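You operate a simulated robot arm through the tools that you are given. There is no shell and no other tool. Be economical: measure what you need, move in short steps, check, and stop when the job is done.

The job below is to be done with a simulated robot arm. You get a single attempt, and the scene is never put back.

JOB
Measure the bench lock ring on the height gauge and stack the spacer that makes 36.0 mm.
Fine: check the stack under the plunger and slide the table out.

It is judged by the outcome, as a careful person would: the job done as asked, and still so three seconds after it is handed in. It fails if anything else is knocked over, pushed out of place, dropped, spilled or broken.

ROBOT AND FRAMES
A 7-joint arm with a two-finger parallel gripper, fixed in place. Base frame: the origin is at the foot of the arm, x ahead of it, y to its left, z up. Lengths are in m, angles in rad, forces in N, time in s.
With the tool pointing down near the work surface it reaches from about 0.24 to 0.68 m from the base axis. Its first joint turns from -1.152 to 1.152 rad. Payload 2.4 kg.
Tool frame: the origin (TCP) lies between the finger pads and is the grasp point; the fingertips stand 0.03 m ahead of it; z points along the fingers, y is the line along which they close. The gripper opens to 0.094 m. The fingers are 0.028 m wide and 0.01 m thick; the gripper's body (0.05 by 0.096 m) begins 0.055 m behind the TCP.
Orientation is that of the tool frame in the base frame, as [roll, pitch, yaw] about the fixed x, y, z axes, in that order (R = Rz(yaw) Ry(pitch) Rx(roll)). With the fingers straight down and closing along the base's y, the tool's x points along the base's -x, its y along +y and its z along -z.

CONTROLS
- The arm moves only by the tool drive_tool. Its argument "series" is a list of rows, each an object of numbers (a shift or turn left out is 0, a gripper value left out holds the last): "tx", "ty", "tz": the shift along the base's x, y, z in m; "ax", "ay", "az": the turn, a rotation vector about the base's x, y, z in rad; "jaw": the opening, from 0 (shut) to 1 (fully open). In form: [{"tx": .., "ty": .., "tz": .., "ax": .., "ay": .., "az": .., "jaw": ..}, ...]. A call has 1 to 20 rows; each row is the pose to reach, as a shift and turn from the pose commanded when the call began. Rows are played at 5 a second. More than 0.05 m and 0.15 rad between two rows, or a gripper value outside its range, and nothing of the call is played. A pose out of reach is approached as far as the arm can. The call stops where the force on the tool passes 70 N (or 10 N more than at its start, if that is more) or the arm is blocked; 0.2 s more then pass. The fingers move at their own pace (about 0.153 m/s each) and stop on an object; they squeeze with about 30 N. The grip force told is the motor's: it shows also when the fingers shut on nothing. Time passes only in rows, and 0.2 s behind the last, so rows that repeat a pose let the fingers close. The reply holds the time, the measured pose of the TCP, the force on the tool along the base axes, the opening and the grip force, in the units named above and with some noise, with the torque about the TCP (base axes, N m) and any sound that the robot's microphone picked up, and new pictures: "pictures" is both (left out), scene, wrist or none.
- Cameras (640 x 400 px; columns grow to the right, rows downward): "scene" is fixed at [0.0271, 0.4617, 1.4642]; the picture's right is [-0.85, -0.52, 0.00], its down [-0.20, 0.32, -0.92] and it looks along [0.48, -0.79, -0.38] (base axes); focal length 340 px, centre (320, 200). "wrist" rides on the gripper at [0.076, 0.014, -0.103] in the tool frame; the picture's right is [-0.18, 0.98, 0.00], its down [-0.75, -0.14, -0.64] and it looks along [-0.63, -0.12, 0.77] (tool axes); focal length 243 px, centre (320, 200).
- locate(camera, pixels): there is no depth. For up to 12 entries [column, row, z] of the newest picture of that camera ("zoom" is the newest enlarged one), the place [x, y] in the base frame at which the ray of that pixel passes the height z, good to about 0.002 m. The clock stands still meanwhile.
- enlarge(camera, box): a new picture of the part [left, top, right, bottom] of that camera's present view, enlarged. The clock stands still meanwhile.
- hand_in(): hands the job in; it is judged then, once.

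Keep the steps short. Do not move on a guess: measure, check each grasp and each placing, and mend mistakes. In all there are 80 turns and 200 pictures (those below and enlarged ones count). Leave the gripper open and the arm clear of the work at the hand-in unless told otherwise, and finish with a single line.

The tools are called after "Call:" as name(argument=value, ...) on one line, values as JSON. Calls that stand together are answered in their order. drive_tool: Moves the arm, as the interface text tells. Its arguments: {"type":"object","properties":{"series":{"type":"array"},"pictures":{"type":"string","enum":["both","scene","wrist","none"]}},"required":["series"]} The other tools are called the same way: locate (camera, pixels) gives the place at which the rays of pixels pass given heights; enlarge (camera, box) takes an enlarged picture of a part of a camera's view; hand_in () hands the job in.

At the start:

```text
clock: 0.0
eef_pos: [0.2863, -0.1791, 1.3177]
tool_rot: [-3.141, 0.001, -3.141]
wrist_force: [-0.2, 0.2, -0.2]
torque: [0.0, -0.01, 0.02]
gripper_width: 0.0939
grip_force: 0.1
```

scene: 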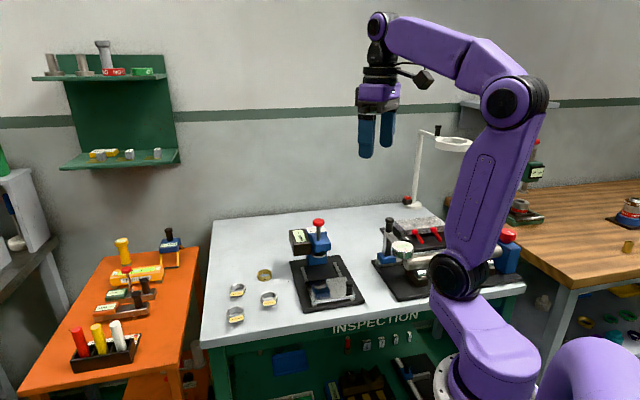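
wrist: 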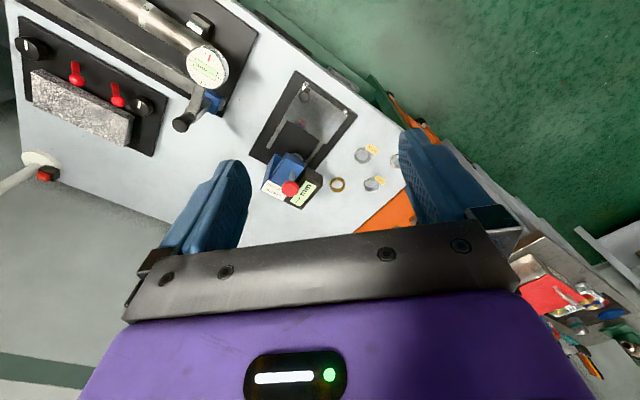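

I see the inspection bench with a height gauge (about 320,260), a brass ring (264,275) and three spacers with labels. I'll enlarge these first.

Call:
enlarge(camera="scene", box=[210, 205, 380, 335])

Call:
enlarge(camera="wrist", box=[240, 60, 420, 220])

Call:
enlarge(camera="scene", box=[370, 180, 530, 310])

```text
3.08 times, centred on (295, 270) of scene
```

zoom: 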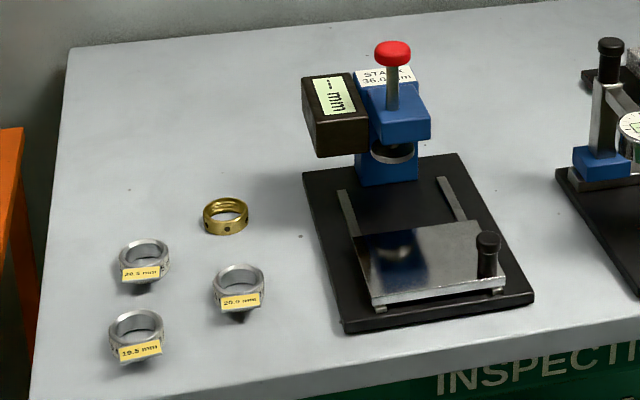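

```text
2.50 times, centred on (330, 140) of wrist
```

zoom: 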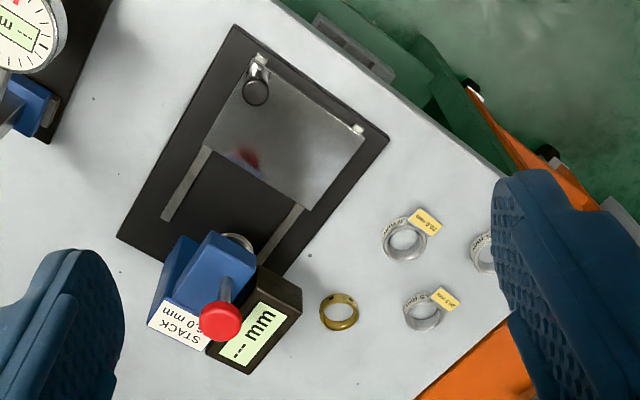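

```text
3.08 times, centred on (450, 245) of scene
```

zoom: 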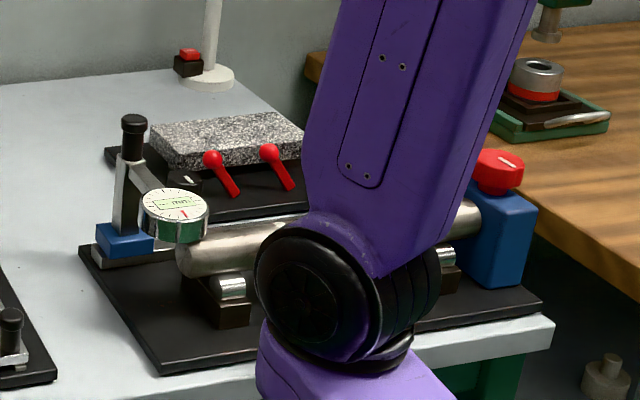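

The display reads "--- mm" and the table is out on its rails. I'll enlarge the labels and the gauge more closely.

Call:
enlarge(camera="scene", box=[220, 260, 290, 330])

Call:
enlarge(camera="scene", box=[285, 210, 370, 315])

Call:
enlarge(camera="scene", box=[430, 330, 640, 400])

```text
5.71 times, centred on (255, 295) of scene
```

zoom: 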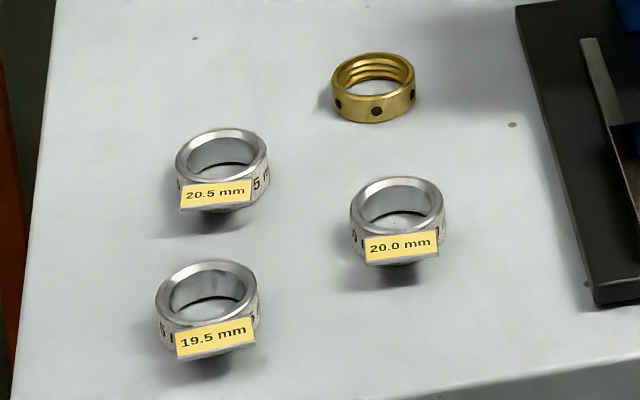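

```text
3.81 times, centred on (328, 262) of scene
```

zoom: 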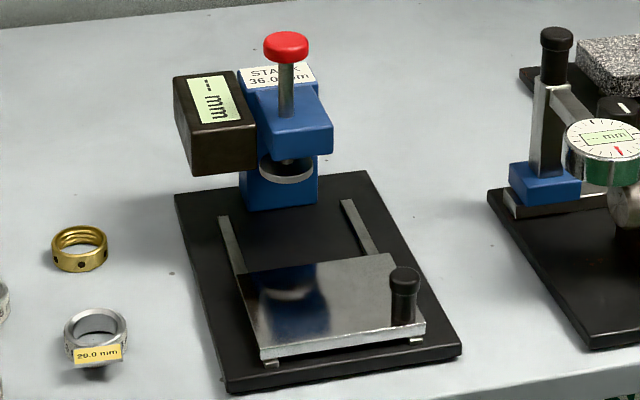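

```text
3.05 times, centred on (535, 365) of scene
```

zoom: 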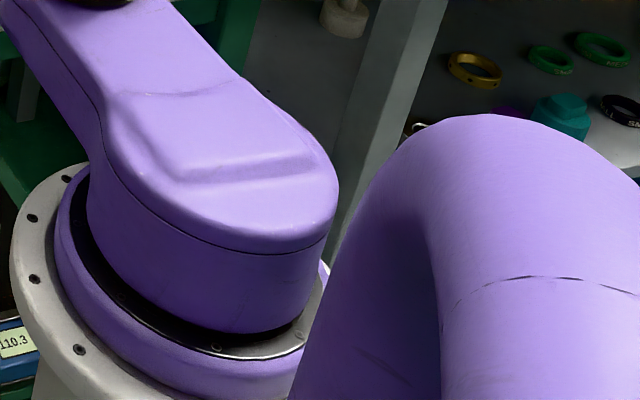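

Spacers: 20.5, 20.0 and 19.5 mm. To find the bench height I'll intersect rays to the brass ring (scene 264,276; wrist 338,184) at several heights.

Call:
locate(camera="scene", pixels=[[264.3, 276, 0.3], [264.3, 276, 0.6], [264.3, 276, 0.7], [264.3, 276, 0.8], [264.3, 276, 0.9], [264.3, 276, 1.0]])

Call:
locate(camera="wrist", pixels=[[338, 184.5, 0.3], [338, 184.5, 0.6], [338, 184.5, 0.7], [338, 184.5, 0.8], [338, 184.5, 0.9], [338, 184.5, 1.0]])

```text
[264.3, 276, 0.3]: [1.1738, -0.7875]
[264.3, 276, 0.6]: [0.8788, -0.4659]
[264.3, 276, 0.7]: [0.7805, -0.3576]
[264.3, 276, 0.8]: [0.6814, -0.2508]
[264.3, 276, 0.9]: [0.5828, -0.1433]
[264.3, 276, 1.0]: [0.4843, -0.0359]
```

```text
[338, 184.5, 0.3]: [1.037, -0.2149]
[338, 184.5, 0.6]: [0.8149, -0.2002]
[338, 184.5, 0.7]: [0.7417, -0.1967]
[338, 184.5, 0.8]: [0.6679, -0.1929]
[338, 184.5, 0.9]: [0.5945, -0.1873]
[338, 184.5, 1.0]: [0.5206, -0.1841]
```

Both rays meet near z≈0.856, so the bench is at about 0.85 with the ring near (0.627,-0.191). Next I'll locate the spacers and the gauge parts.

Call:
locate(camera="scene", pixels=[[264.3, 273.1, 0.866], [237.8, 286.6, 0.87], [268.5, 295.5, 0.87], [235, 310.4, 0.87], [307, 280.9, 0.875], [346.4, 276.4, 0.875], [355.6, 294.8, 0.875], [312.8, 303.5, 0.875], [350, 280.9, 0.91], [350, 293.5, 0.875], [319, 254.6, 0.92], [319, 221.3, 1.0]])

Call:
locate(camera="wrist", pixels=[[306.8, 88.8, 0.875], [348, 112, 0.875], [304.8, 96, 0.91], [298, 157, 0.92], [290, 188, 1.0], [364, 156, 0.87], [372, 184, 0.87], [398, 160, 0.87], [294, 70, 0.855], [358, 115, 0.855], [249, 155, 0.855], [290, 188, 0.98]])

```text
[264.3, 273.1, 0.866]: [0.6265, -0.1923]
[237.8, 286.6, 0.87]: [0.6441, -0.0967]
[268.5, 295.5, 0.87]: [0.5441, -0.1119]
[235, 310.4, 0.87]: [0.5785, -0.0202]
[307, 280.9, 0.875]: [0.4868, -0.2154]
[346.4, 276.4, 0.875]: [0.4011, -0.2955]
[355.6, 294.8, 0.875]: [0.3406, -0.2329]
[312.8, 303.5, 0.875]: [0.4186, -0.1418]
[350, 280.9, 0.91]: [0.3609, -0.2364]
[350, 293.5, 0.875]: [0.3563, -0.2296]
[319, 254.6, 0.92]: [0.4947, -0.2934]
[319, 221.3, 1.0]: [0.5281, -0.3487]
```

```text
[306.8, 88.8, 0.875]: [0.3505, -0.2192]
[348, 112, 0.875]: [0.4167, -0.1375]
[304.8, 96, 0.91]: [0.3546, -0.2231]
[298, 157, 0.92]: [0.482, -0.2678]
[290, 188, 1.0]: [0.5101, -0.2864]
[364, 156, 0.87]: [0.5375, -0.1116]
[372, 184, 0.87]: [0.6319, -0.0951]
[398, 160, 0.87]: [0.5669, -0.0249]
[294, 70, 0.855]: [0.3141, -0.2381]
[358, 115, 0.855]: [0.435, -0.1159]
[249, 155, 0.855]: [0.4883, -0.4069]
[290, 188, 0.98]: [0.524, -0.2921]
```

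The parts agree: table centre about (0.412,-0.221), slide direction about (0.68,-0.73), plunger near (0.47,-0.275). Next I'll drop to a higher-resolution view that stays clear of everything (z≈1.16).

Call:
drive_tool(series=[{"tx": 0.02, "ty": 0.015, "tz": -0.04}, {"tx": 0.04, "ty": 0.03, "tz": -0.08}, {"tx": 0.06, "ty": 0.045, "tz": -0.12}, {"tx": 0.08, "ty": 0.06, "tz": -0.15}, {"tx": 0.08, "ty": 0.06, "tz": -0.15}])

```text
clock: 1.2
eef_pos: [0.367, -0.1196, 1.1683]
tool_rot: [-3.141, -0.001, 3.141]
wrist_force: [0.8, 0.1, -0.3]
torque: [0.0, -0.02, 0.0]
gripper_width: 0.0942
grip_force: 0.1
```

scene: 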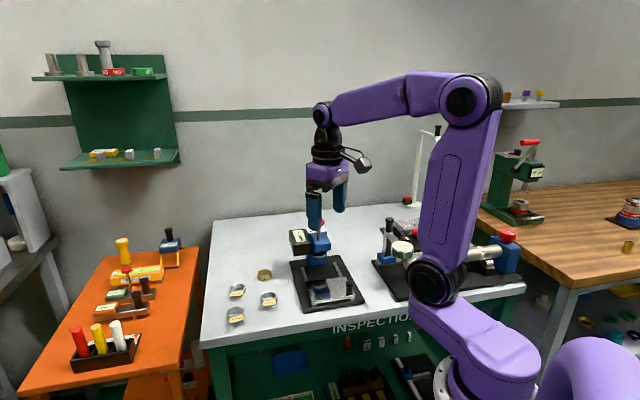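
wrist: 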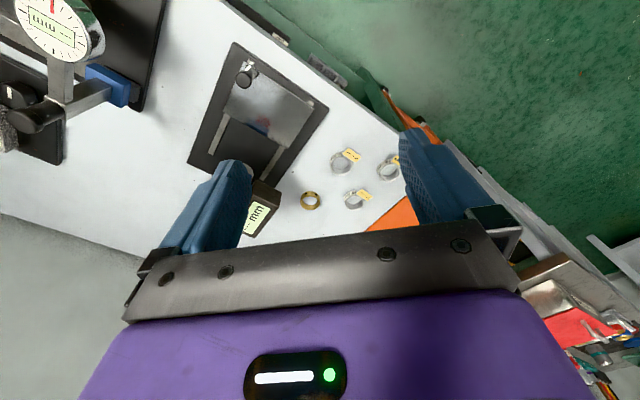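

I'll enlarge the wrist view around the ring, spacers and gauge.

Call:
enlarge(camera="wrist", box=[180, 30, 420, 240])

Call:
enlarge(camera="wrist", box=[290, 130, 410, 220])

```text
1.90 times, centred on (300, 135) of wrist
```

zoom: 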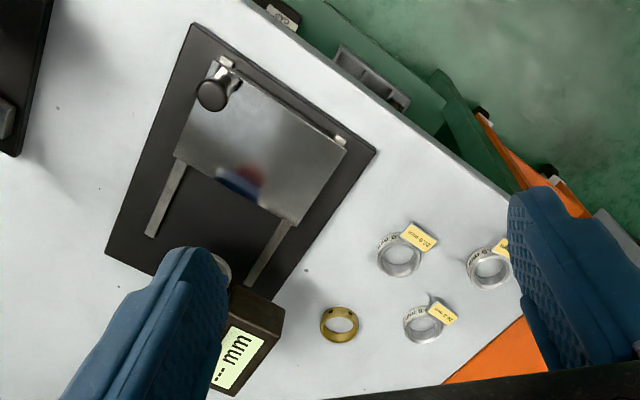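

```text
4.44 times, centred on (350, 175) of wrist
```

zoom: 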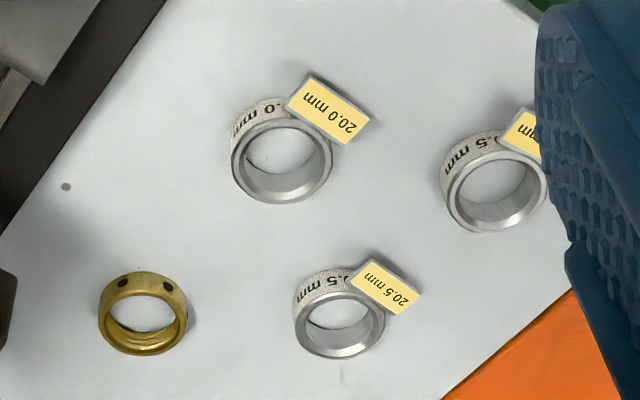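

The labels are clear. I'll locate the rim tops in the newest zoom: ring (143,322), 20.0 (282,162), 20.5 (340,325), 19.5 (497,191).

Call:
locate(camera="zoom", pixels=[[143, 322, 0.866], [100, 318, 0.866], [187, 328, 0.866], [143, 352, 0.866], [282, 162, 0.87], [232, 165, 0.87], [333, 158, 0.87], [283, 202, 0.87], [340, 325, 0.87], [497, 191, 0.87], [328, 108, 0.87], [66, 187, 0.85]])

Call:
locate(camera="wrist", pixels=[[234, 62, 0.875], [315, 107, 0.875], [289, 150, 0.875], [225, 114, 0.875], [244.5, 81, 0.91], [245, 68, 0.875]])

Call:
locate(camera="scene", pixels=[[264.3, 284, 0.85], [265, 255, 0.85], [319, 254.6, 0.935], [319, 254.6, 0.95], [319, 221.3, 1.05], [319, 221.3, 1.07]])

```text
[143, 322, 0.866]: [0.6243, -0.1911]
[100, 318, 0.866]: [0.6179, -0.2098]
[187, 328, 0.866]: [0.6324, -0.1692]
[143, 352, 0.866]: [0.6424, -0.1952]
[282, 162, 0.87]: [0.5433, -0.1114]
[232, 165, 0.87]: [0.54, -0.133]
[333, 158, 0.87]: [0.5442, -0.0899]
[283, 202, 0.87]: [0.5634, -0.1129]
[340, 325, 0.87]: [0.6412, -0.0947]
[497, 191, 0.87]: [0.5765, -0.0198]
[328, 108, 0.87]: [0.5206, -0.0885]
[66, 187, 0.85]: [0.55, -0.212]
```

```text
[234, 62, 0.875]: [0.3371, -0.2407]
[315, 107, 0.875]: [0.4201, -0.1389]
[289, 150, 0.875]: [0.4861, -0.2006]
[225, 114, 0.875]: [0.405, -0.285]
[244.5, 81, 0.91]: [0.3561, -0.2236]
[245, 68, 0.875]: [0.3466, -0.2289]
```

```text
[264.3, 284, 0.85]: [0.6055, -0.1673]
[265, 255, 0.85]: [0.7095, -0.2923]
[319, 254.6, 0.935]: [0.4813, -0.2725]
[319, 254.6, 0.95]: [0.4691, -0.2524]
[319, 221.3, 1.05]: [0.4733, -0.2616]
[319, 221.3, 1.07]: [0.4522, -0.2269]
```

Spacer tags face the −slide direction (−0.69,+0.72), so closing the fingers crosswise to the slide avoids them. I'll check where the display box is, because it stands near the ring, and also the base-plate edges for the slide direction.

Call:
locate(camera="wrist", pixels=[[281.6, 197, 0.95], [281.6, 197, 0.99], [260.5, 181, 0.95], [260.5, 181, 0.99], [235, 42, 0.855], [329, 109, 0.855], [278, 186, 0.855], [188, 162, 0.855], [262, 208, 0.99]])

Call:
locate(camera="scene", pixels=[[290, 260.5, 0.855], [303.9, 311.9, 0.855], [365.3, 301.4, 0.855], [340.6, 254.6, 0.855], [293, 254, 0.93], [293, 254, 0.95], [289.5, 231, 0.99], [289.5, 231, 1.01]])

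Call:
enlarge(camera="scene", box=[280, 200, 360, 310])

```text
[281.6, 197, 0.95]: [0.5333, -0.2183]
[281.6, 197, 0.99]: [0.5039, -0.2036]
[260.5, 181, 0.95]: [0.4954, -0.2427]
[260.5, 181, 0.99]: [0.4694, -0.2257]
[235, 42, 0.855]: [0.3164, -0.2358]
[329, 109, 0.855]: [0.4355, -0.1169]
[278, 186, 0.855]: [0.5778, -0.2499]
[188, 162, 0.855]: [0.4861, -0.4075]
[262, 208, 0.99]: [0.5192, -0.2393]
```

```text
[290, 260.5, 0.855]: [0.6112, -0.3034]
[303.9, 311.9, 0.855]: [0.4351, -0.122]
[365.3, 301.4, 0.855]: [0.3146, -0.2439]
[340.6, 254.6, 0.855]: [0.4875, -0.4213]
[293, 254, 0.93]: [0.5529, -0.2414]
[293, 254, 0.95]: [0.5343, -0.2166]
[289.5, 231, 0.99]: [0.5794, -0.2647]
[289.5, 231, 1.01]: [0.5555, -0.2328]
```

```text
3.64 times, centred on (320, 255) of scene
```

zoom: 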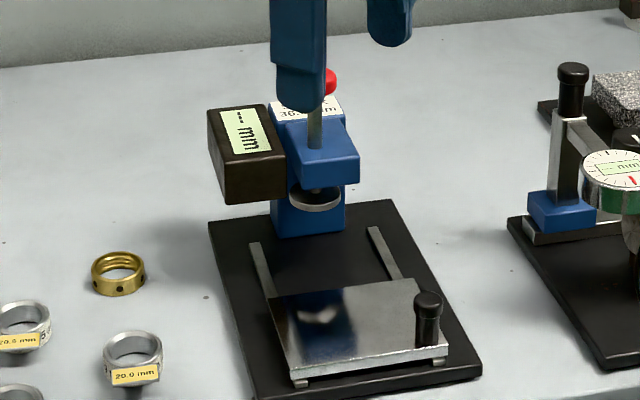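

Plate corners give a slide direction of about −45.5°, and the box corner is around (0.534,−0.217). I'll turn the tool −0.79 rad, move above the ring at (0.625,−0.191), and part-close the jaws to about 65 mm.

Call:
drive_tool(series=[{"tx": 0.037, "ty": -0.01, "az": -0.13, "jaw": 0.7}, {"tx": 0.074, "ty": -0.02, "az": -0.26, "jaw": 0.7}, {"tx": 0.111, "ty": -0.03, "az": -0.39, "jaw": 0.7}, {"tx": 0.148, "ty": -0.04, "az": -0.52, "jaw": 0.7}, {"tx": 0.185, "ty": -0.05, "az": -0.65, "jaw": 0.7}, {"tx": 0.222, "ty": -0.06, "az": -0.79, "jaw": 0.7}, {"tx": 0.258, "ty": -0.0714, "az": -0.79, "jaw": 0.7}, {"tx": 0.258, "ty": -0.0714, "tz": -0.05, "az": -0.79, "jaw": 0.7}, {"tx": 0.258, "ty": -0.0714, "tz": -0.1, "az": -0.79, "jaw": 0.7}, {"tx": 0.258, "ty": -0.0714, "tz": -0.15, "az": -0.79, "jaw": 0.7}, {"tx": 0.258, "ty": -0.0714, "tz": -0.19, "az": -0.79, "jaw": 0.7}, {"tx": 0.258, "ty": -0.0714, "tz": -0.19, "az": -0.79, "jaw": 0.7}])

```text
clock: 3.8
eef_pos: [0.626, -0.1879, 0.9776]
tool_rot: [3.14, 0.001, 2.351]
wrist_force: [0.2, 0.7, -0.3]
torque: [-0.02, 0.02, -0.02]
gripper_width: 0.0658
grip_force: 0.1
out of reach, approached as far as the arm can: row 7
```

scene: 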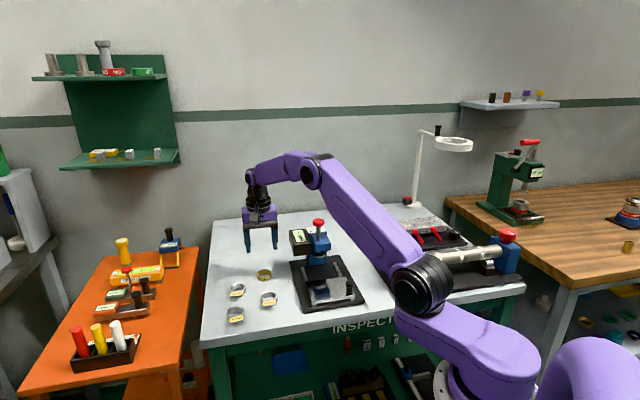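
wrist: 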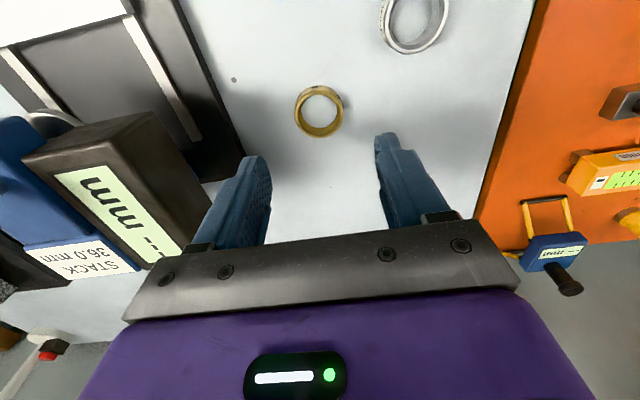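

The ring is now at wrist (319,111). I'll measure it from this closer view before descending.

Call:
locate(camera="wrist", pixels=[[320, 113, 0.866], [295, 110, 0.866], [344, 110, 0.866], [320, 137, 0.866], [318, 105, 0.85], [182, 133, 0.96], [182, 133, 1.0]])

Call:
enlarge(camera="wrist", box=[270, 70, 370, 150])

```text
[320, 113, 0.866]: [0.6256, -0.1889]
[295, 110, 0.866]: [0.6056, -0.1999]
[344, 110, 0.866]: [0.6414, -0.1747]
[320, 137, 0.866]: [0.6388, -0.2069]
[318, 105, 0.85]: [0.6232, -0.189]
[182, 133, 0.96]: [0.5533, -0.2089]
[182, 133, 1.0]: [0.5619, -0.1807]
```

```text
5.00 times, centred on (320, 110) of wrist
```

zoom: 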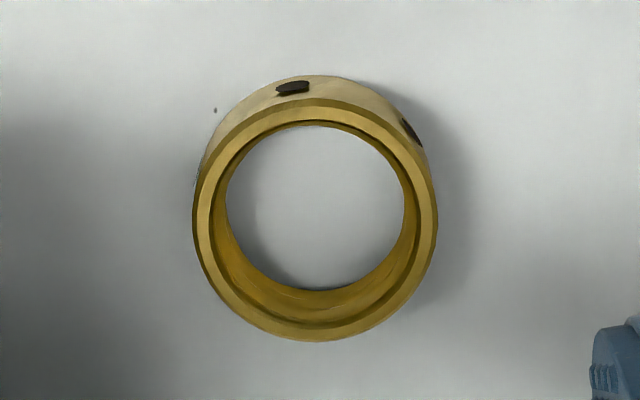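

Ring centre is (0.625,-0.190). I'll descend over it to TCP z≈0.885 (fingertips about 5 mm above the bench) with the jaws still open.

Call:
drive_tool(series=[{"tx": -0.001, "ty": -0.001, "tz": -0.03}, {"tx": -0.001, "ty": -0.001, "tz": -0.06}, {"tx": -0.001, "ty": -0.001, "tz": -0.08}, {"tx": -0.001, "ty": -0.001, "tz": -0.092}, {"tx": -0.001, "ty": -0.001, "tz": -0.092}])

```text
clock: 5.0
eef_pos: [0.6239, -0.1934, 0.8864]
tool_rot: [3.14, 0.0, 2.351]
wrist_force: [0.2, -0.3, 0.2]
torque: [-0.01, -0.02, 0.03]
gripper_width: 0.0658
grip_force: 0.0
```

scene: 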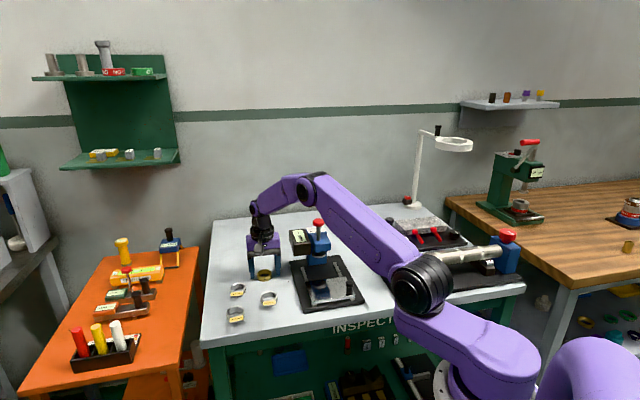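
wrist: 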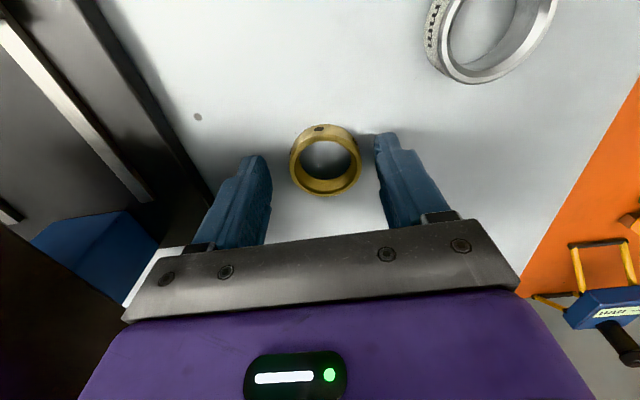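

I'll verify the ring centring from here before closing.

Call:
locate(camera="wrist", pixels=[[325, 164, 0.866], [290, 162, 0.866], [361, 162, 0.866], [265, 160, 0.858], [378, 140, 0.858]])

Call:
enlarge(camera="wrist", box=[230, 100, 420, 220])

```text
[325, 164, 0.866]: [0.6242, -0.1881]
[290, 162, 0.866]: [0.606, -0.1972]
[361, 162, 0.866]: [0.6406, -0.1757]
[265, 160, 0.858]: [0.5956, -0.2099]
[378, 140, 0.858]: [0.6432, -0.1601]
```

```text
3.33 times, centred on (325, 160) of wrist
```

zoom: 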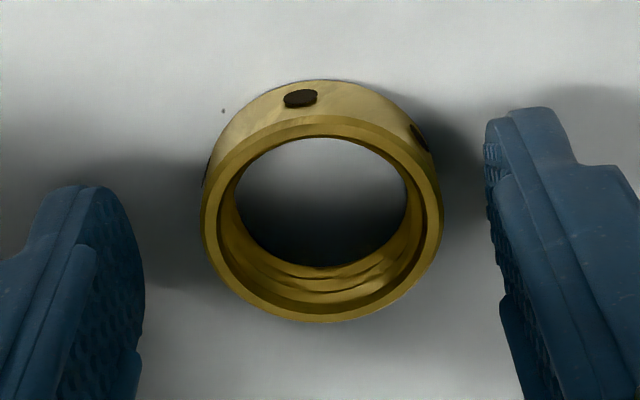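

The ring centre is about (0.624,-0.189). I'll shift 2 mm in +y, go 2 mm lower and close.

Call:
drive_tool(series=[{"ty": 0.002, "tz": -0.002}, {"ty": 0.002, "tz": -0.002, "jaw": 0.4}, {"ty": 0.002, "tz": -0.002, "jaw": 0.3}, {"ty": 0.002, "tz": -0.002, "jaw": 0.3}, {"ty": 0.002, "tz": -0.002, "jaw": 0.3}], pictures="wrist")

```text
clock: 6.2
eef_pos: [0.6241, -0.1912, 0.8849]
tool_rot: [3.141, -0.001, 2.351]
wrist_force: [-0.4, -0.2, 3.4]
torque: [-0.06, 0.04, 0.02]
gripper_width: 0.0427
grip_force: 30.2
```

wrist: 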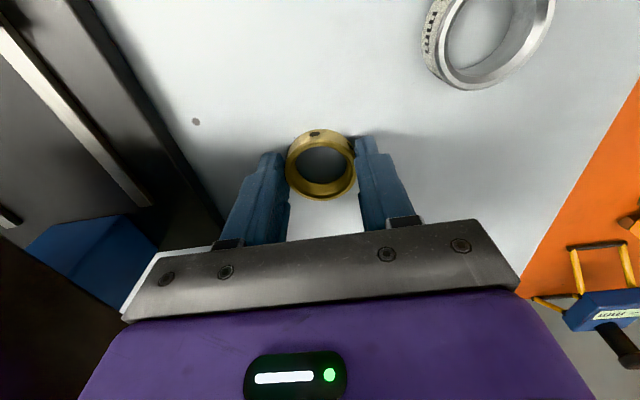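

Gripped at 42.7 mm with 30 N. I'll lift to z≈1.0 and go around the display box: first along −slide, then across to the table centre.

Call:
drive_tool(series=[{"tz": 0.03}, {"tz": 0.07}, {"tz": 0.115}, {"tx": -0.028, "ty": 0.028, "tz": 0.115}, {"tx": -0.056, "ty": 0.056, "tz": 0.115}, {"tx": -0.084, "ty": 0.085, "tz": 0.115}, {"tx": -0.112, "ty": 0.057, "tz": 0.115}, {"tx": -0.14, "ty": 0.029, "tz": 0.115}, {"tx": -0.168, "ty": 0.001, "tz": 0.115}, {"tx": -0.196, "ty": -0.022, "tz": 0.115}, {"tx": -0.212, "ty": -0.031, "tz": 0.1}, {"tx": -0.212, "ty": -0.031, "tz": 0.1}])

```text
clock: 8.8
eef_pos: [0.4108, -0.2225, 0.9863]
tool_rot: [-3.141, 0.0, 2.352]
wrist_force: [0.8, 0.1, -1.1]
torque: [0.03, -0.04, -0.02]
gripper_width: 0.043
grip_force: 30.2
```

scene: 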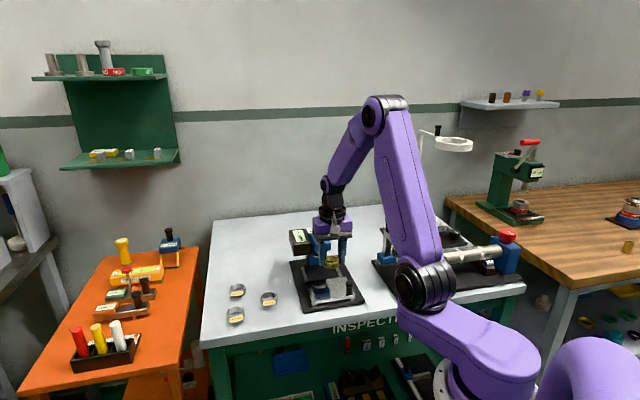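
wrist: 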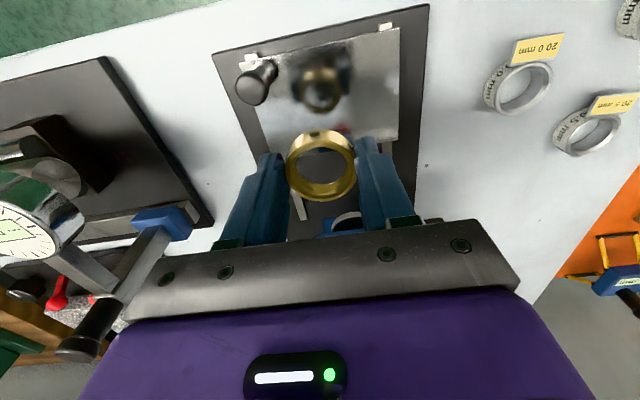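

The ring is over the table. I'll measure the table corners closely for centring.

Call:
enlarge(camera="wrist", box=[200, 0, 440, 220])

Call:
enlarge(camera="scene", box=[280, 200, 380, 310])

```text
1.82 times, centred on (320, 110) of wrist
```

zoom: 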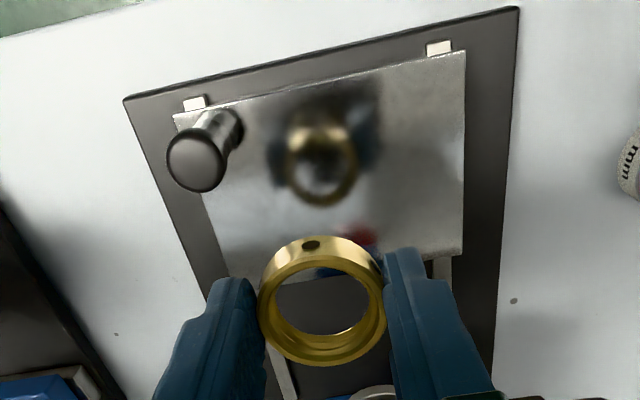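

```text
3.64 times, centred on (330, 255) of scene
```

zoom: 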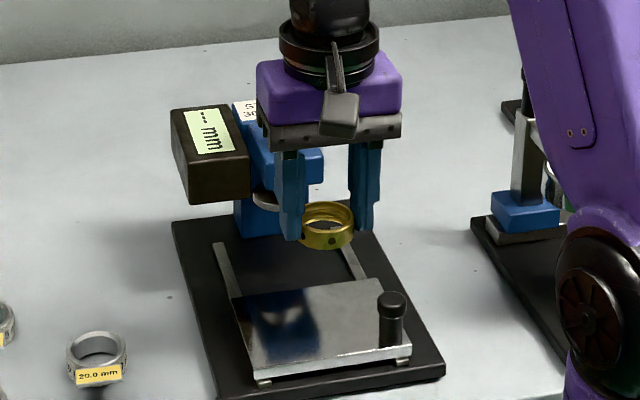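

Call:
locate(camera="wrist", pixels=[[399.7, 28.6, 0.87], [399.7, 28.6, 0.88], [398.6, 141.3, 0.87], [398.6, 141.3, 0.88], [239.8, 63.3, 0.875], [255, 88, 0.92], [255, 88, 0.9], [333, 215, 0.93], [333, 215, 0.95]])

Call:
locate(camera="scene", pixels=[[314, 302.3, 0.87], [314, 302.3, 0.88], [307.5, 280, 0.87], [307.5, 280, 0.88], [349.7, 281.5, 0.9], [349.7, 281.5, 0.92], [354.5, 294, 0.875], [345, 276.5, 0.875]])

```text
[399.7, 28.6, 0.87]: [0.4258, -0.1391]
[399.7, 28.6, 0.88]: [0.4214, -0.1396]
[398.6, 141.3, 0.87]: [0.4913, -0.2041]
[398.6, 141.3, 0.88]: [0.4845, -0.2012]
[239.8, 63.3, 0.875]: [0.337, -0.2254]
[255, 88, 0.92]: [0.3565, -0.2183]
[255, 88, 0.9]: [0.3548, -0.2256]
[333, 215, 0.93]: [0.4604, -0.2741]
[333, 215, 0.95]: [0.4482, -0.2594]
```

```text
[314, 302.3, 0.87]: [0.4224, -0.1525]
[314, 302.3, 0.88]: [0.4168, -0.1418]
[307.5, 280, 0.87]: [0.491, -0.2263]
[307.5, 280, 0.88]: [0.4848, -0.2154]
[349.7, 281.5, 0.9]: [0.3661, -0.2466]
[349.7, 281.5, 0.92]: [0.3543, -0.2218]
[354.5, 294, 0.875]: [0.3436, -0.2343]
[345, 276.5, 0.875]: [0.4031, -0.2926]
```

Table top is at about z=0.88 with its centre near (0.411,-0.217). I'll lower the ring there to just above expected contact (TCP 0.921).

Call:
drive_tool(series=[{"ty": 0.004, "tz": -0.03}, {"ty": 0.004, "tz": -0.055}, {"ty": 0.004, "tz": -0.065}, {"ty": 0.004, "tz": -0.065}], pictures="both")

Call:
enlarge(camera="scene", box=[280, 220, 380, 310])

```text
clock: 9.8
eef_pos: [0.4112, -0.2186, 0.9188]
tool_rot: [3.141, -0.001, 2.351]
wrist_force: [0.6, 0.1, -0.8]
torque: [0.0, 0.0, 0.03]
gripper_width: 0.0426
grip_force: 29.8
```

scene: 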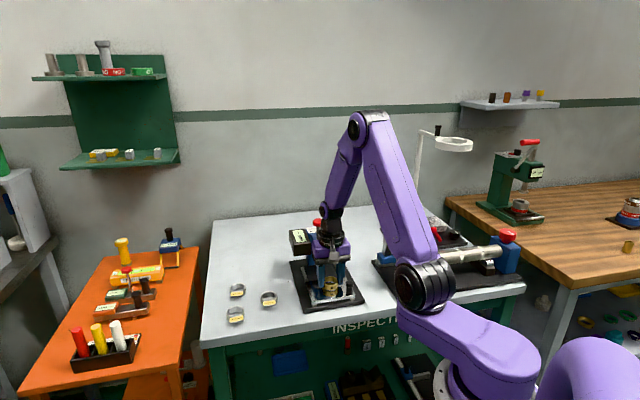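
wrist: 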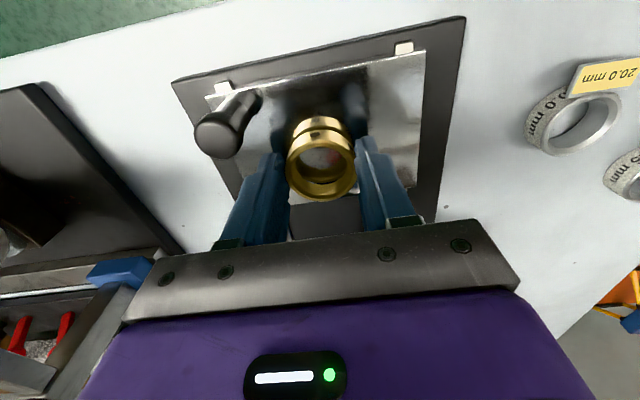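

```text
4.44 times, centred on (330, 265) of scene
```

zoom: 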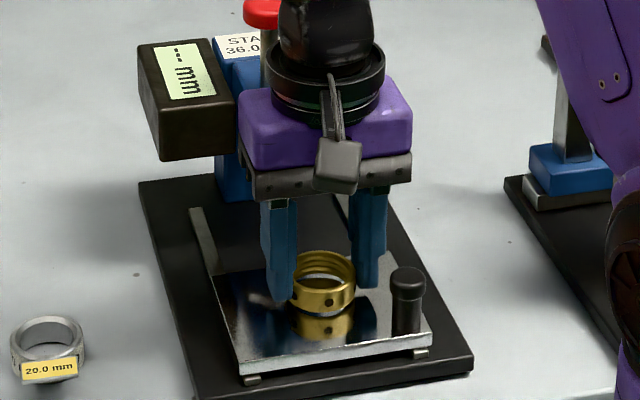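

The ring's reflection nearly meets it, so the gap is a few mm. I'll creep down in 1 mm steps.

Call:
drive_tool(series=[{"tz": -0.001}, {"tz": -0.002}, {"tz": -0.003}, {"tz": -0.003}], pictures="none")

Call:
enlarge(camera="scene", box=[300, 240, 370, 300])

```text
clock: 10.8
eef_pos: [0.4122, -0.2171, 0.9174]
tool_rot: [-3.141, 0.0, 2.351]
wrist_force: [0.8, 0.3, 1.7]
torque: [-0.01, 0.0, -0.04]
gripper_width: 0.0432
grip_force: 30.0
```

```text
6.67 times, centred on (335, 270) of scene
```

zoom: 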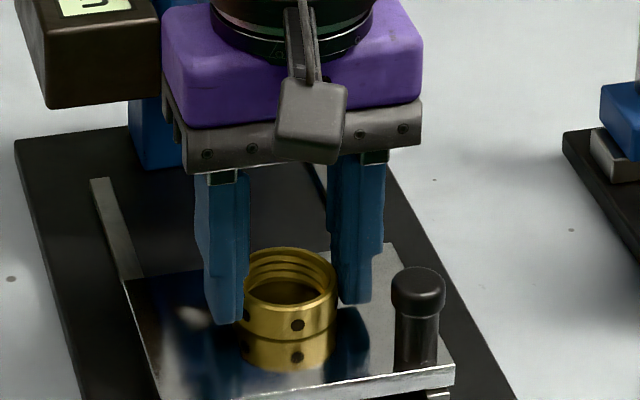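

Force rose by about 2.5 N, suggesting first contact. One more mm to confirm.

Call:
drive_tool(series=[{"tz": -0.0005}, {"tz": -0.001}, {"tz": -0.001}], pictures="none")

```text
clock: 11.6
eef_pos: [0.4127, -0.2181, 0.9173]
tool_rot: [3.141, 0.005, 2.35]
wrist_force: [-1.4, 0.8, 24.7]
torque: [0.01, 0.26, 0.02]
gripper_width: 0.0428
grip_force: 30.0
```

Firm contact (25 N, z stopped at 0.917). The ring sits on the table. I'll back off 1 mm, then open a little to 58 mm.

Call:
drive_tool(series=[{"tz": 0.001}, {"tz": 0.001, "jaw": 0.5}, {"tz": 0.001, "jaw": 0.65}, {"tz": 0.001, "jaw": 0.65}, {"tz": 0.04, "jaw": 0.65}, {"tz": 0.09, "jaw": 0.65}, {"tz": 0.12, "jaw": 0.65}, {"tx": -0.035, "ty": 0.035, "tz": 0.12, "jaw": 0.65}, {"tx": -0.035, "ty": 0.035, "tz": 0.12, "jaw": 0.65}])

Call:
enlarge(camera="scene", box=[280, 215, 380, 310])

Call:
enlarge(camera="wrist", box=[200, 0, 440, 220])

```text
clock: 13.6
eef_pos: [0.3749, -0.1822, 1.0353]
tool_rot: [3.141, 0.002, 2.35]
wrist_force: [0.2, 0.7, -0.2]
torque: [0.0, 0.0, 0.03]
gripper_width: 0.0613
grip_force: 0.1
```

scene: 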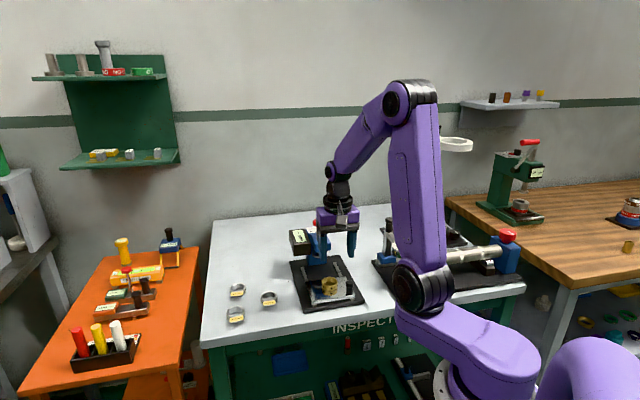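
wrist: 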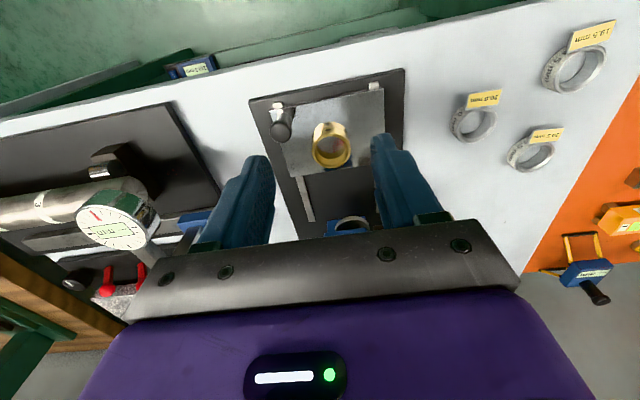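

```text
4.21 times, centred on (330, 262) of scene
```

zoom: 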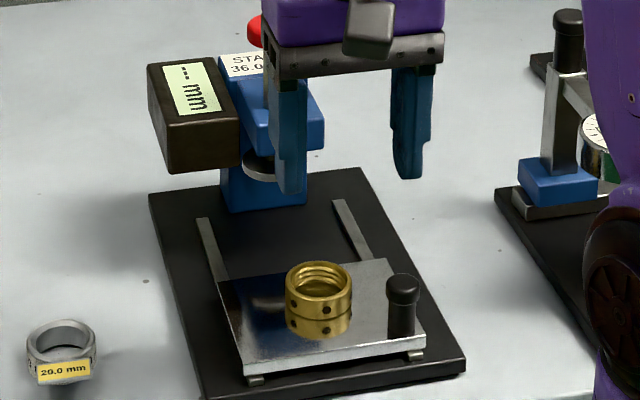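

```text
1.82 times, centred on (320, 110) of wrist
```

zoom: 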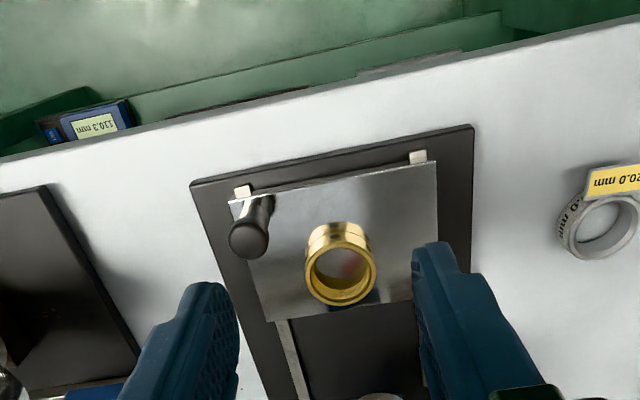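

The ring stands upright on the table. I'll measure its centre and the plunger foot to check lateral alignment, plus the knob.

Call:
locate(camera="zoom", pixels=[[341, 275, 0.896], [249, 238, 0.92], [249, 238, 0.91], [262, 205, 0.882]])

Call:
locate(camera="wrist", pixels=[[351, 222, 0.93], [351, 222, 0.94], [351, 222, 0.95]])

Call:
locate(camera="scene", pixels=[[317, 254.7, 0.93], [317, 254.7, 0.94], [317, 254.7, 0.95], [325.7, 277, 0.896], [346.5, 275.5, 0.92], [346.5, 290, 0.88]])

Call:
enlarge(camera="wrist", box=[310, 190, 390, 240])

```text
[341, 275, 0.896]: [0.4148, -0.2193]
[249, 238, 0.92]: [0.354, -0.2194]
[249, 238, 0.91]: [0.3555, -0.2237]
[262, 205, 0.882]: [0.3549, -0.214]
```

```text
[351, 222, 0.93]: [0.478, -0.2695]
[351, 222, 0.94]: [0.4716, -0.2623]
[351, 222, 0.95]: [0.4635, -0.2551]
```

```text
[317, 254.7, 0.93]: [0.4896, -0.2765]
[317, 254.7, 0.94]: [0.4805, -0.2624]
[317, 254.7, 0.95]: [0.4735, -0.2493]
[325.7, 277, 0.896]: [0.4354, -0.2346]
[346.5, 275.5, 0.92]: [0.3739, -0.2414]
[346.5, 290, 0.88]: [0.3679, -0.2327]
```

```text
8.00 times, centred on (350, 215) of wrist
```

zoom: 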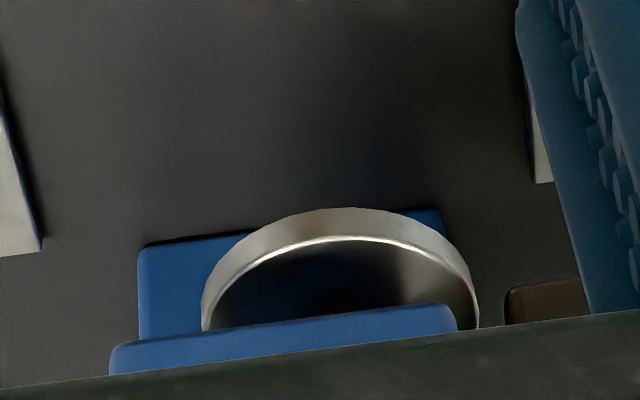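

Knob ≈ (0.355,−0.224), top z≈0.92. Before sliding I need the gauge head's front face position, to keep the gripper clear of it.

Call:
locate(camera="wrist", pixels=[[345, 229, 0.97], [345, 229, 1.0], [345, 229, 1.02]])

Call:
locate(camera="scene", pixels=[[311.8, 245.4, 0.98], [311.8, 245.4, 1.0], [330.4, 242.6, 0.98], [330.4, 242.6, 1.0], [313, 252.3, 0.95], [331, 250.3, 0.95], [349.5, 282.7, 0.91], [349.5, 282.7, 0.92], [349.5, 294, 0.88]])

```text
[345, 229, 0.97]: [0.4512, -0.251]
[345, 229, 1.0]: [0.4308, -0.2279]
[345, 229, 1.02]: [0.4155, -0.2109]
```

```text
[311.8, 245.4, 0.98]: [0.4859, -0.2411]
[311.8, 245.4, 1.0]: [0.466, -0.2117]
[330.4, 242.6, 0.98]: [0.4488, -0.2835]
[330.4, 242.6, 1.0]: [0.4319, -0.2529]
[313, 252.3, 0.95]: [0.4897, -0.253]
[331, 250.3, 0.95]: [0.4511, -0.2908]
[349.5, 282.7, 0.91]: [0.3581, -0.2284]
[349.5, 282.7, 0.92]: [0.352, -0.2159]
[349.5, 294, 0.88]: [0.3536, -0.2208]
```

The head front face is about 40 mm ahead of the plunger axis, so I'll keep the gripper away by tilting it back 0.6 rad (body leaning along −slide) and gripping the knob with the finger ends. First a hover pose above the knob.

Call:
drive_tool(series=[{"ax": -0.086, "ay": -0.084, "tx": -0.01, "ty": -0.01, "jaw": 0.4}, {"ax": -0.171, "ay": -0.168, "tx": -0.02, "ty": -0.02, "jaw": 0.4}, {"ax": -0.257, "ay": -0.252, "tx": -0.029, "ty": -0.032, "jaw": 0.4}, {"ax": -0.343, "ay": -0.336, "tx": -0.029, "ty": -0.032, "tz": -0.02, "jaw": 0.4}, {"ax": -0.428, "ay": -0.42, "tx": -0.029, "ty": -0.032, "tz": -0.05, "jaw": 0.4}, {"ax": -0.428, "ay": -0.42, "tx": -0.029, "ty": -0.032, "tz": -0.05, "jaw": 0.4}])

```text
clock: 15.0
eef_pos: [0.3476, -0.2135, 0.985]
tool_rot: [-3.137, 0.599, 2.354]
wrist_force: [-1.0, 0.7, -0.6]
torque: [0.01, 0.03, -0.01]
gripper_width: 0.0375
grip_force: 0.1
```

scene: 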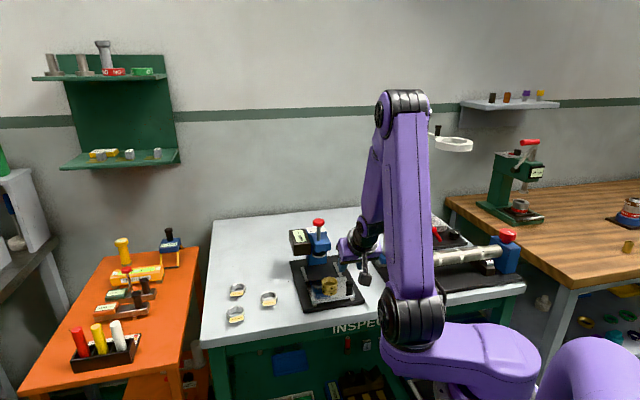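
wrist: 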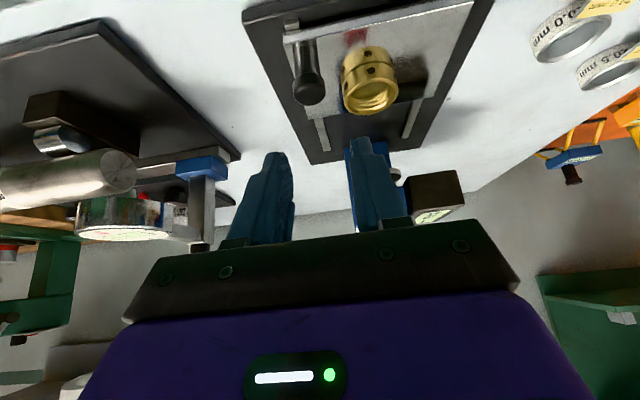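

Tilt works. I'll check the knob position (cap near (309,90)) in this view.

Call:
enlarge(camera="wrist", box=[230, 0, 470, 220])

Call:
locate(camera="wrist", pixels=[[309, 90, 0.92], [309, 90, 0.91], [299, 45, 0.88], [366, 97, 0.896]])

Call:
enlarge(camera="scene", box=[280, 205, 380, 310])

```text
1.82 times, centred on (350, 110) of wrist
```

zoom: 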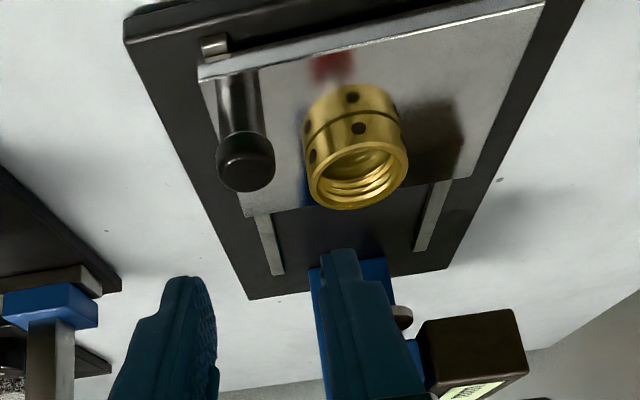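

```text
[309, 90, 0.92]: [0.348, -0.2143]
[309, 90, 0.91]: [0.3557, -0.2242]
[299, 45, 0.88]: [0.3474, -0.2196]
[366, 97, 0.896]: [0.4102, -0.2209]
```

```text
3.81 times, centred on (330, 258) of scene
```

zoom: 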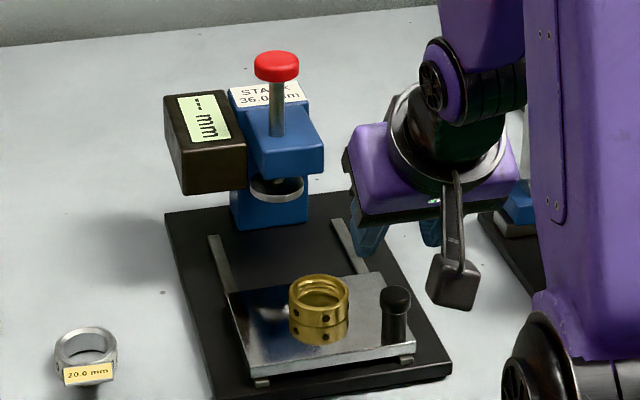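

Knob lateral alignment is within 1 mm. I'll descend straight to TCP z≈0.923.

Call:
drive_tool(series=[{"tz": -0.02}, {"tz": -0.04}, {"tz": -0.052}, {"tz": -0.062}, {"tz": -0.062}])

Call:
enlarge(camera="scene", box=[300, 230, 400, 310])

Call:
enlarge(camera="wrist", box=[200, 60, 440, 240])

```text
clock: 16.2
eef_pos: [0.3464, -0.2139, 0.9235]
tool_rot: [-3.137, 0.6, 2.353]
wrist_force: [0.0, 0.8, -0.3]
torque: [0.03, 0.02, -0.01]
gripper_width: 0.0375
grip_force: 0.0
```

scene: 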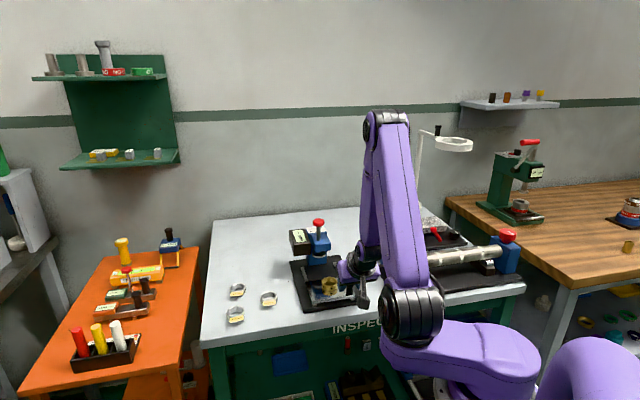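
wrist: 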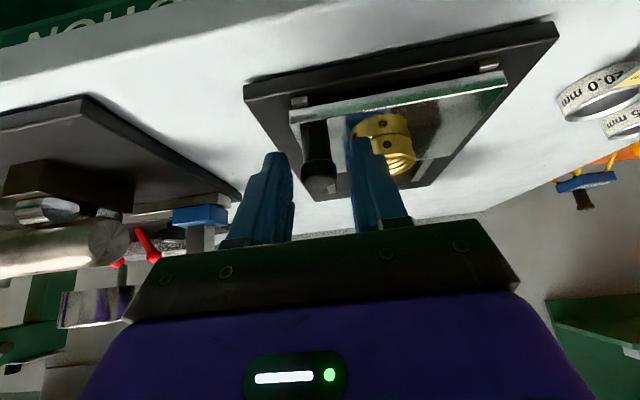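

```text
5.00 times, centred on (350, 270) of scene
```

zoom: 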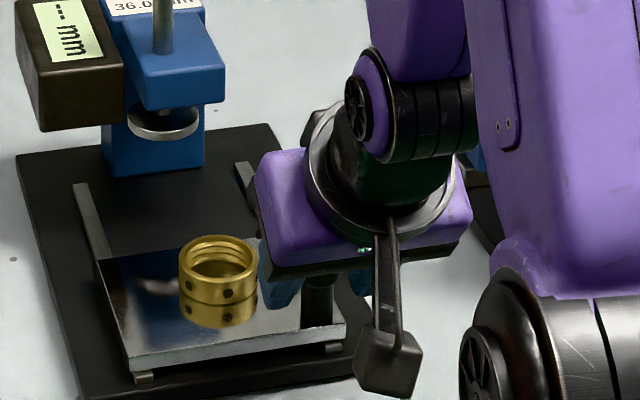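

```text
2.22 times, centred on (320, 150) of wrist
```

zoom: 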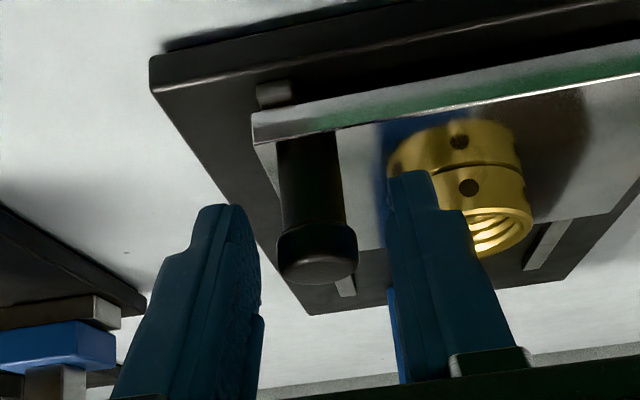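

The knob lies between the fingers. Closing.

Call:
drive_tool(series=[{"jaw": 0.25}, {"jaw": 0.1}, {"jaw": 0.1}, {"jaw": 0.1}], pictures="wrist")

```text
clock: 17.2
eef_pos: [0.3473, -0.2135, 0.9235]
tool_rot: [-3.137, 0.599, 2.348]
wrist_force: [-8.9, -10.3, 0.5]
torque: [-0.08, -0.17, -0.29]
gripper_width: 0.0216
grip_force: 29.7
```

wrist: 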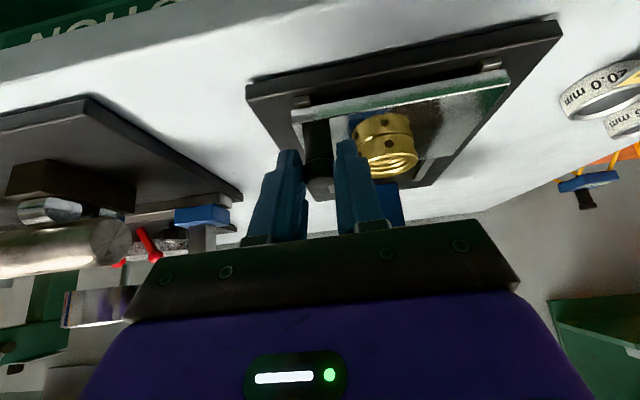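

Gripped on the knob cap (21.6 mm). There's about 13 N of side force, so I'll shift 1.5 mm toward −lateral and then slide a first 20 mm slowly.

Call:
drive_tool(series=[{"tx": -0.001, "ty": -0.001}, {"tx": 0.0025, "ty": -0.0046}, {"tx": 0.006, "ty": -0.0081}, {"tx": 0.0095, "ty": -0.0117}, {"tx": 0.013, "ty": -0.0153}, {"tx": 0.013, "ty": -0.0153}])

Call:
enlarge(camera="scene", box=[280, 210, 400, 310])

```text
clock: 18.6
eef_pos: [0.3618, -0.2296, 0.9241]
tool_rot: [-3.136, 0.602, 2.355]
wrist_force: [-3.0, -3.7, 6.3]
torque: [-0.11, -0.42, -0.09]
gripper_width: 0.0217
grip_force: 29.7
```

scene: 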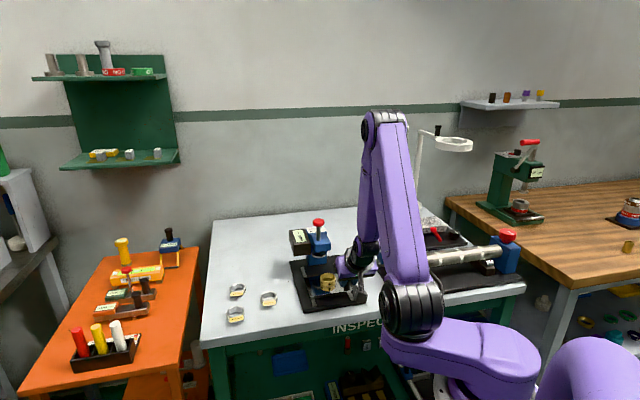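
wrist: 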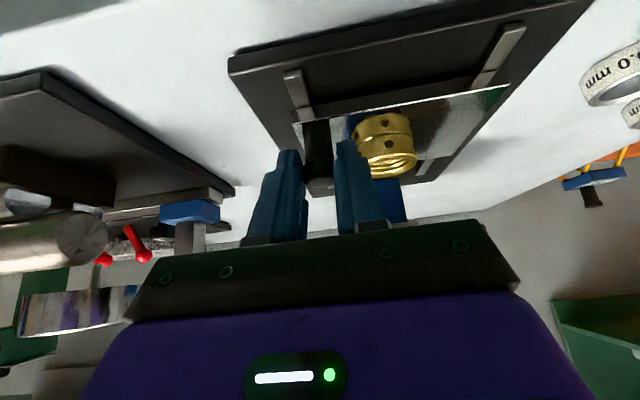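

```text
4.00 times, centred on (340, 260) of scene
```

zoom: 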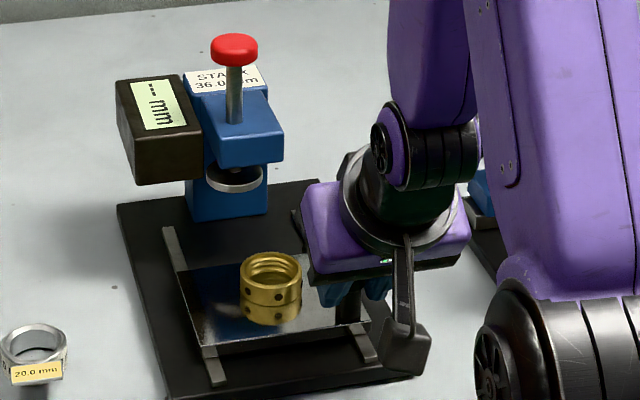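

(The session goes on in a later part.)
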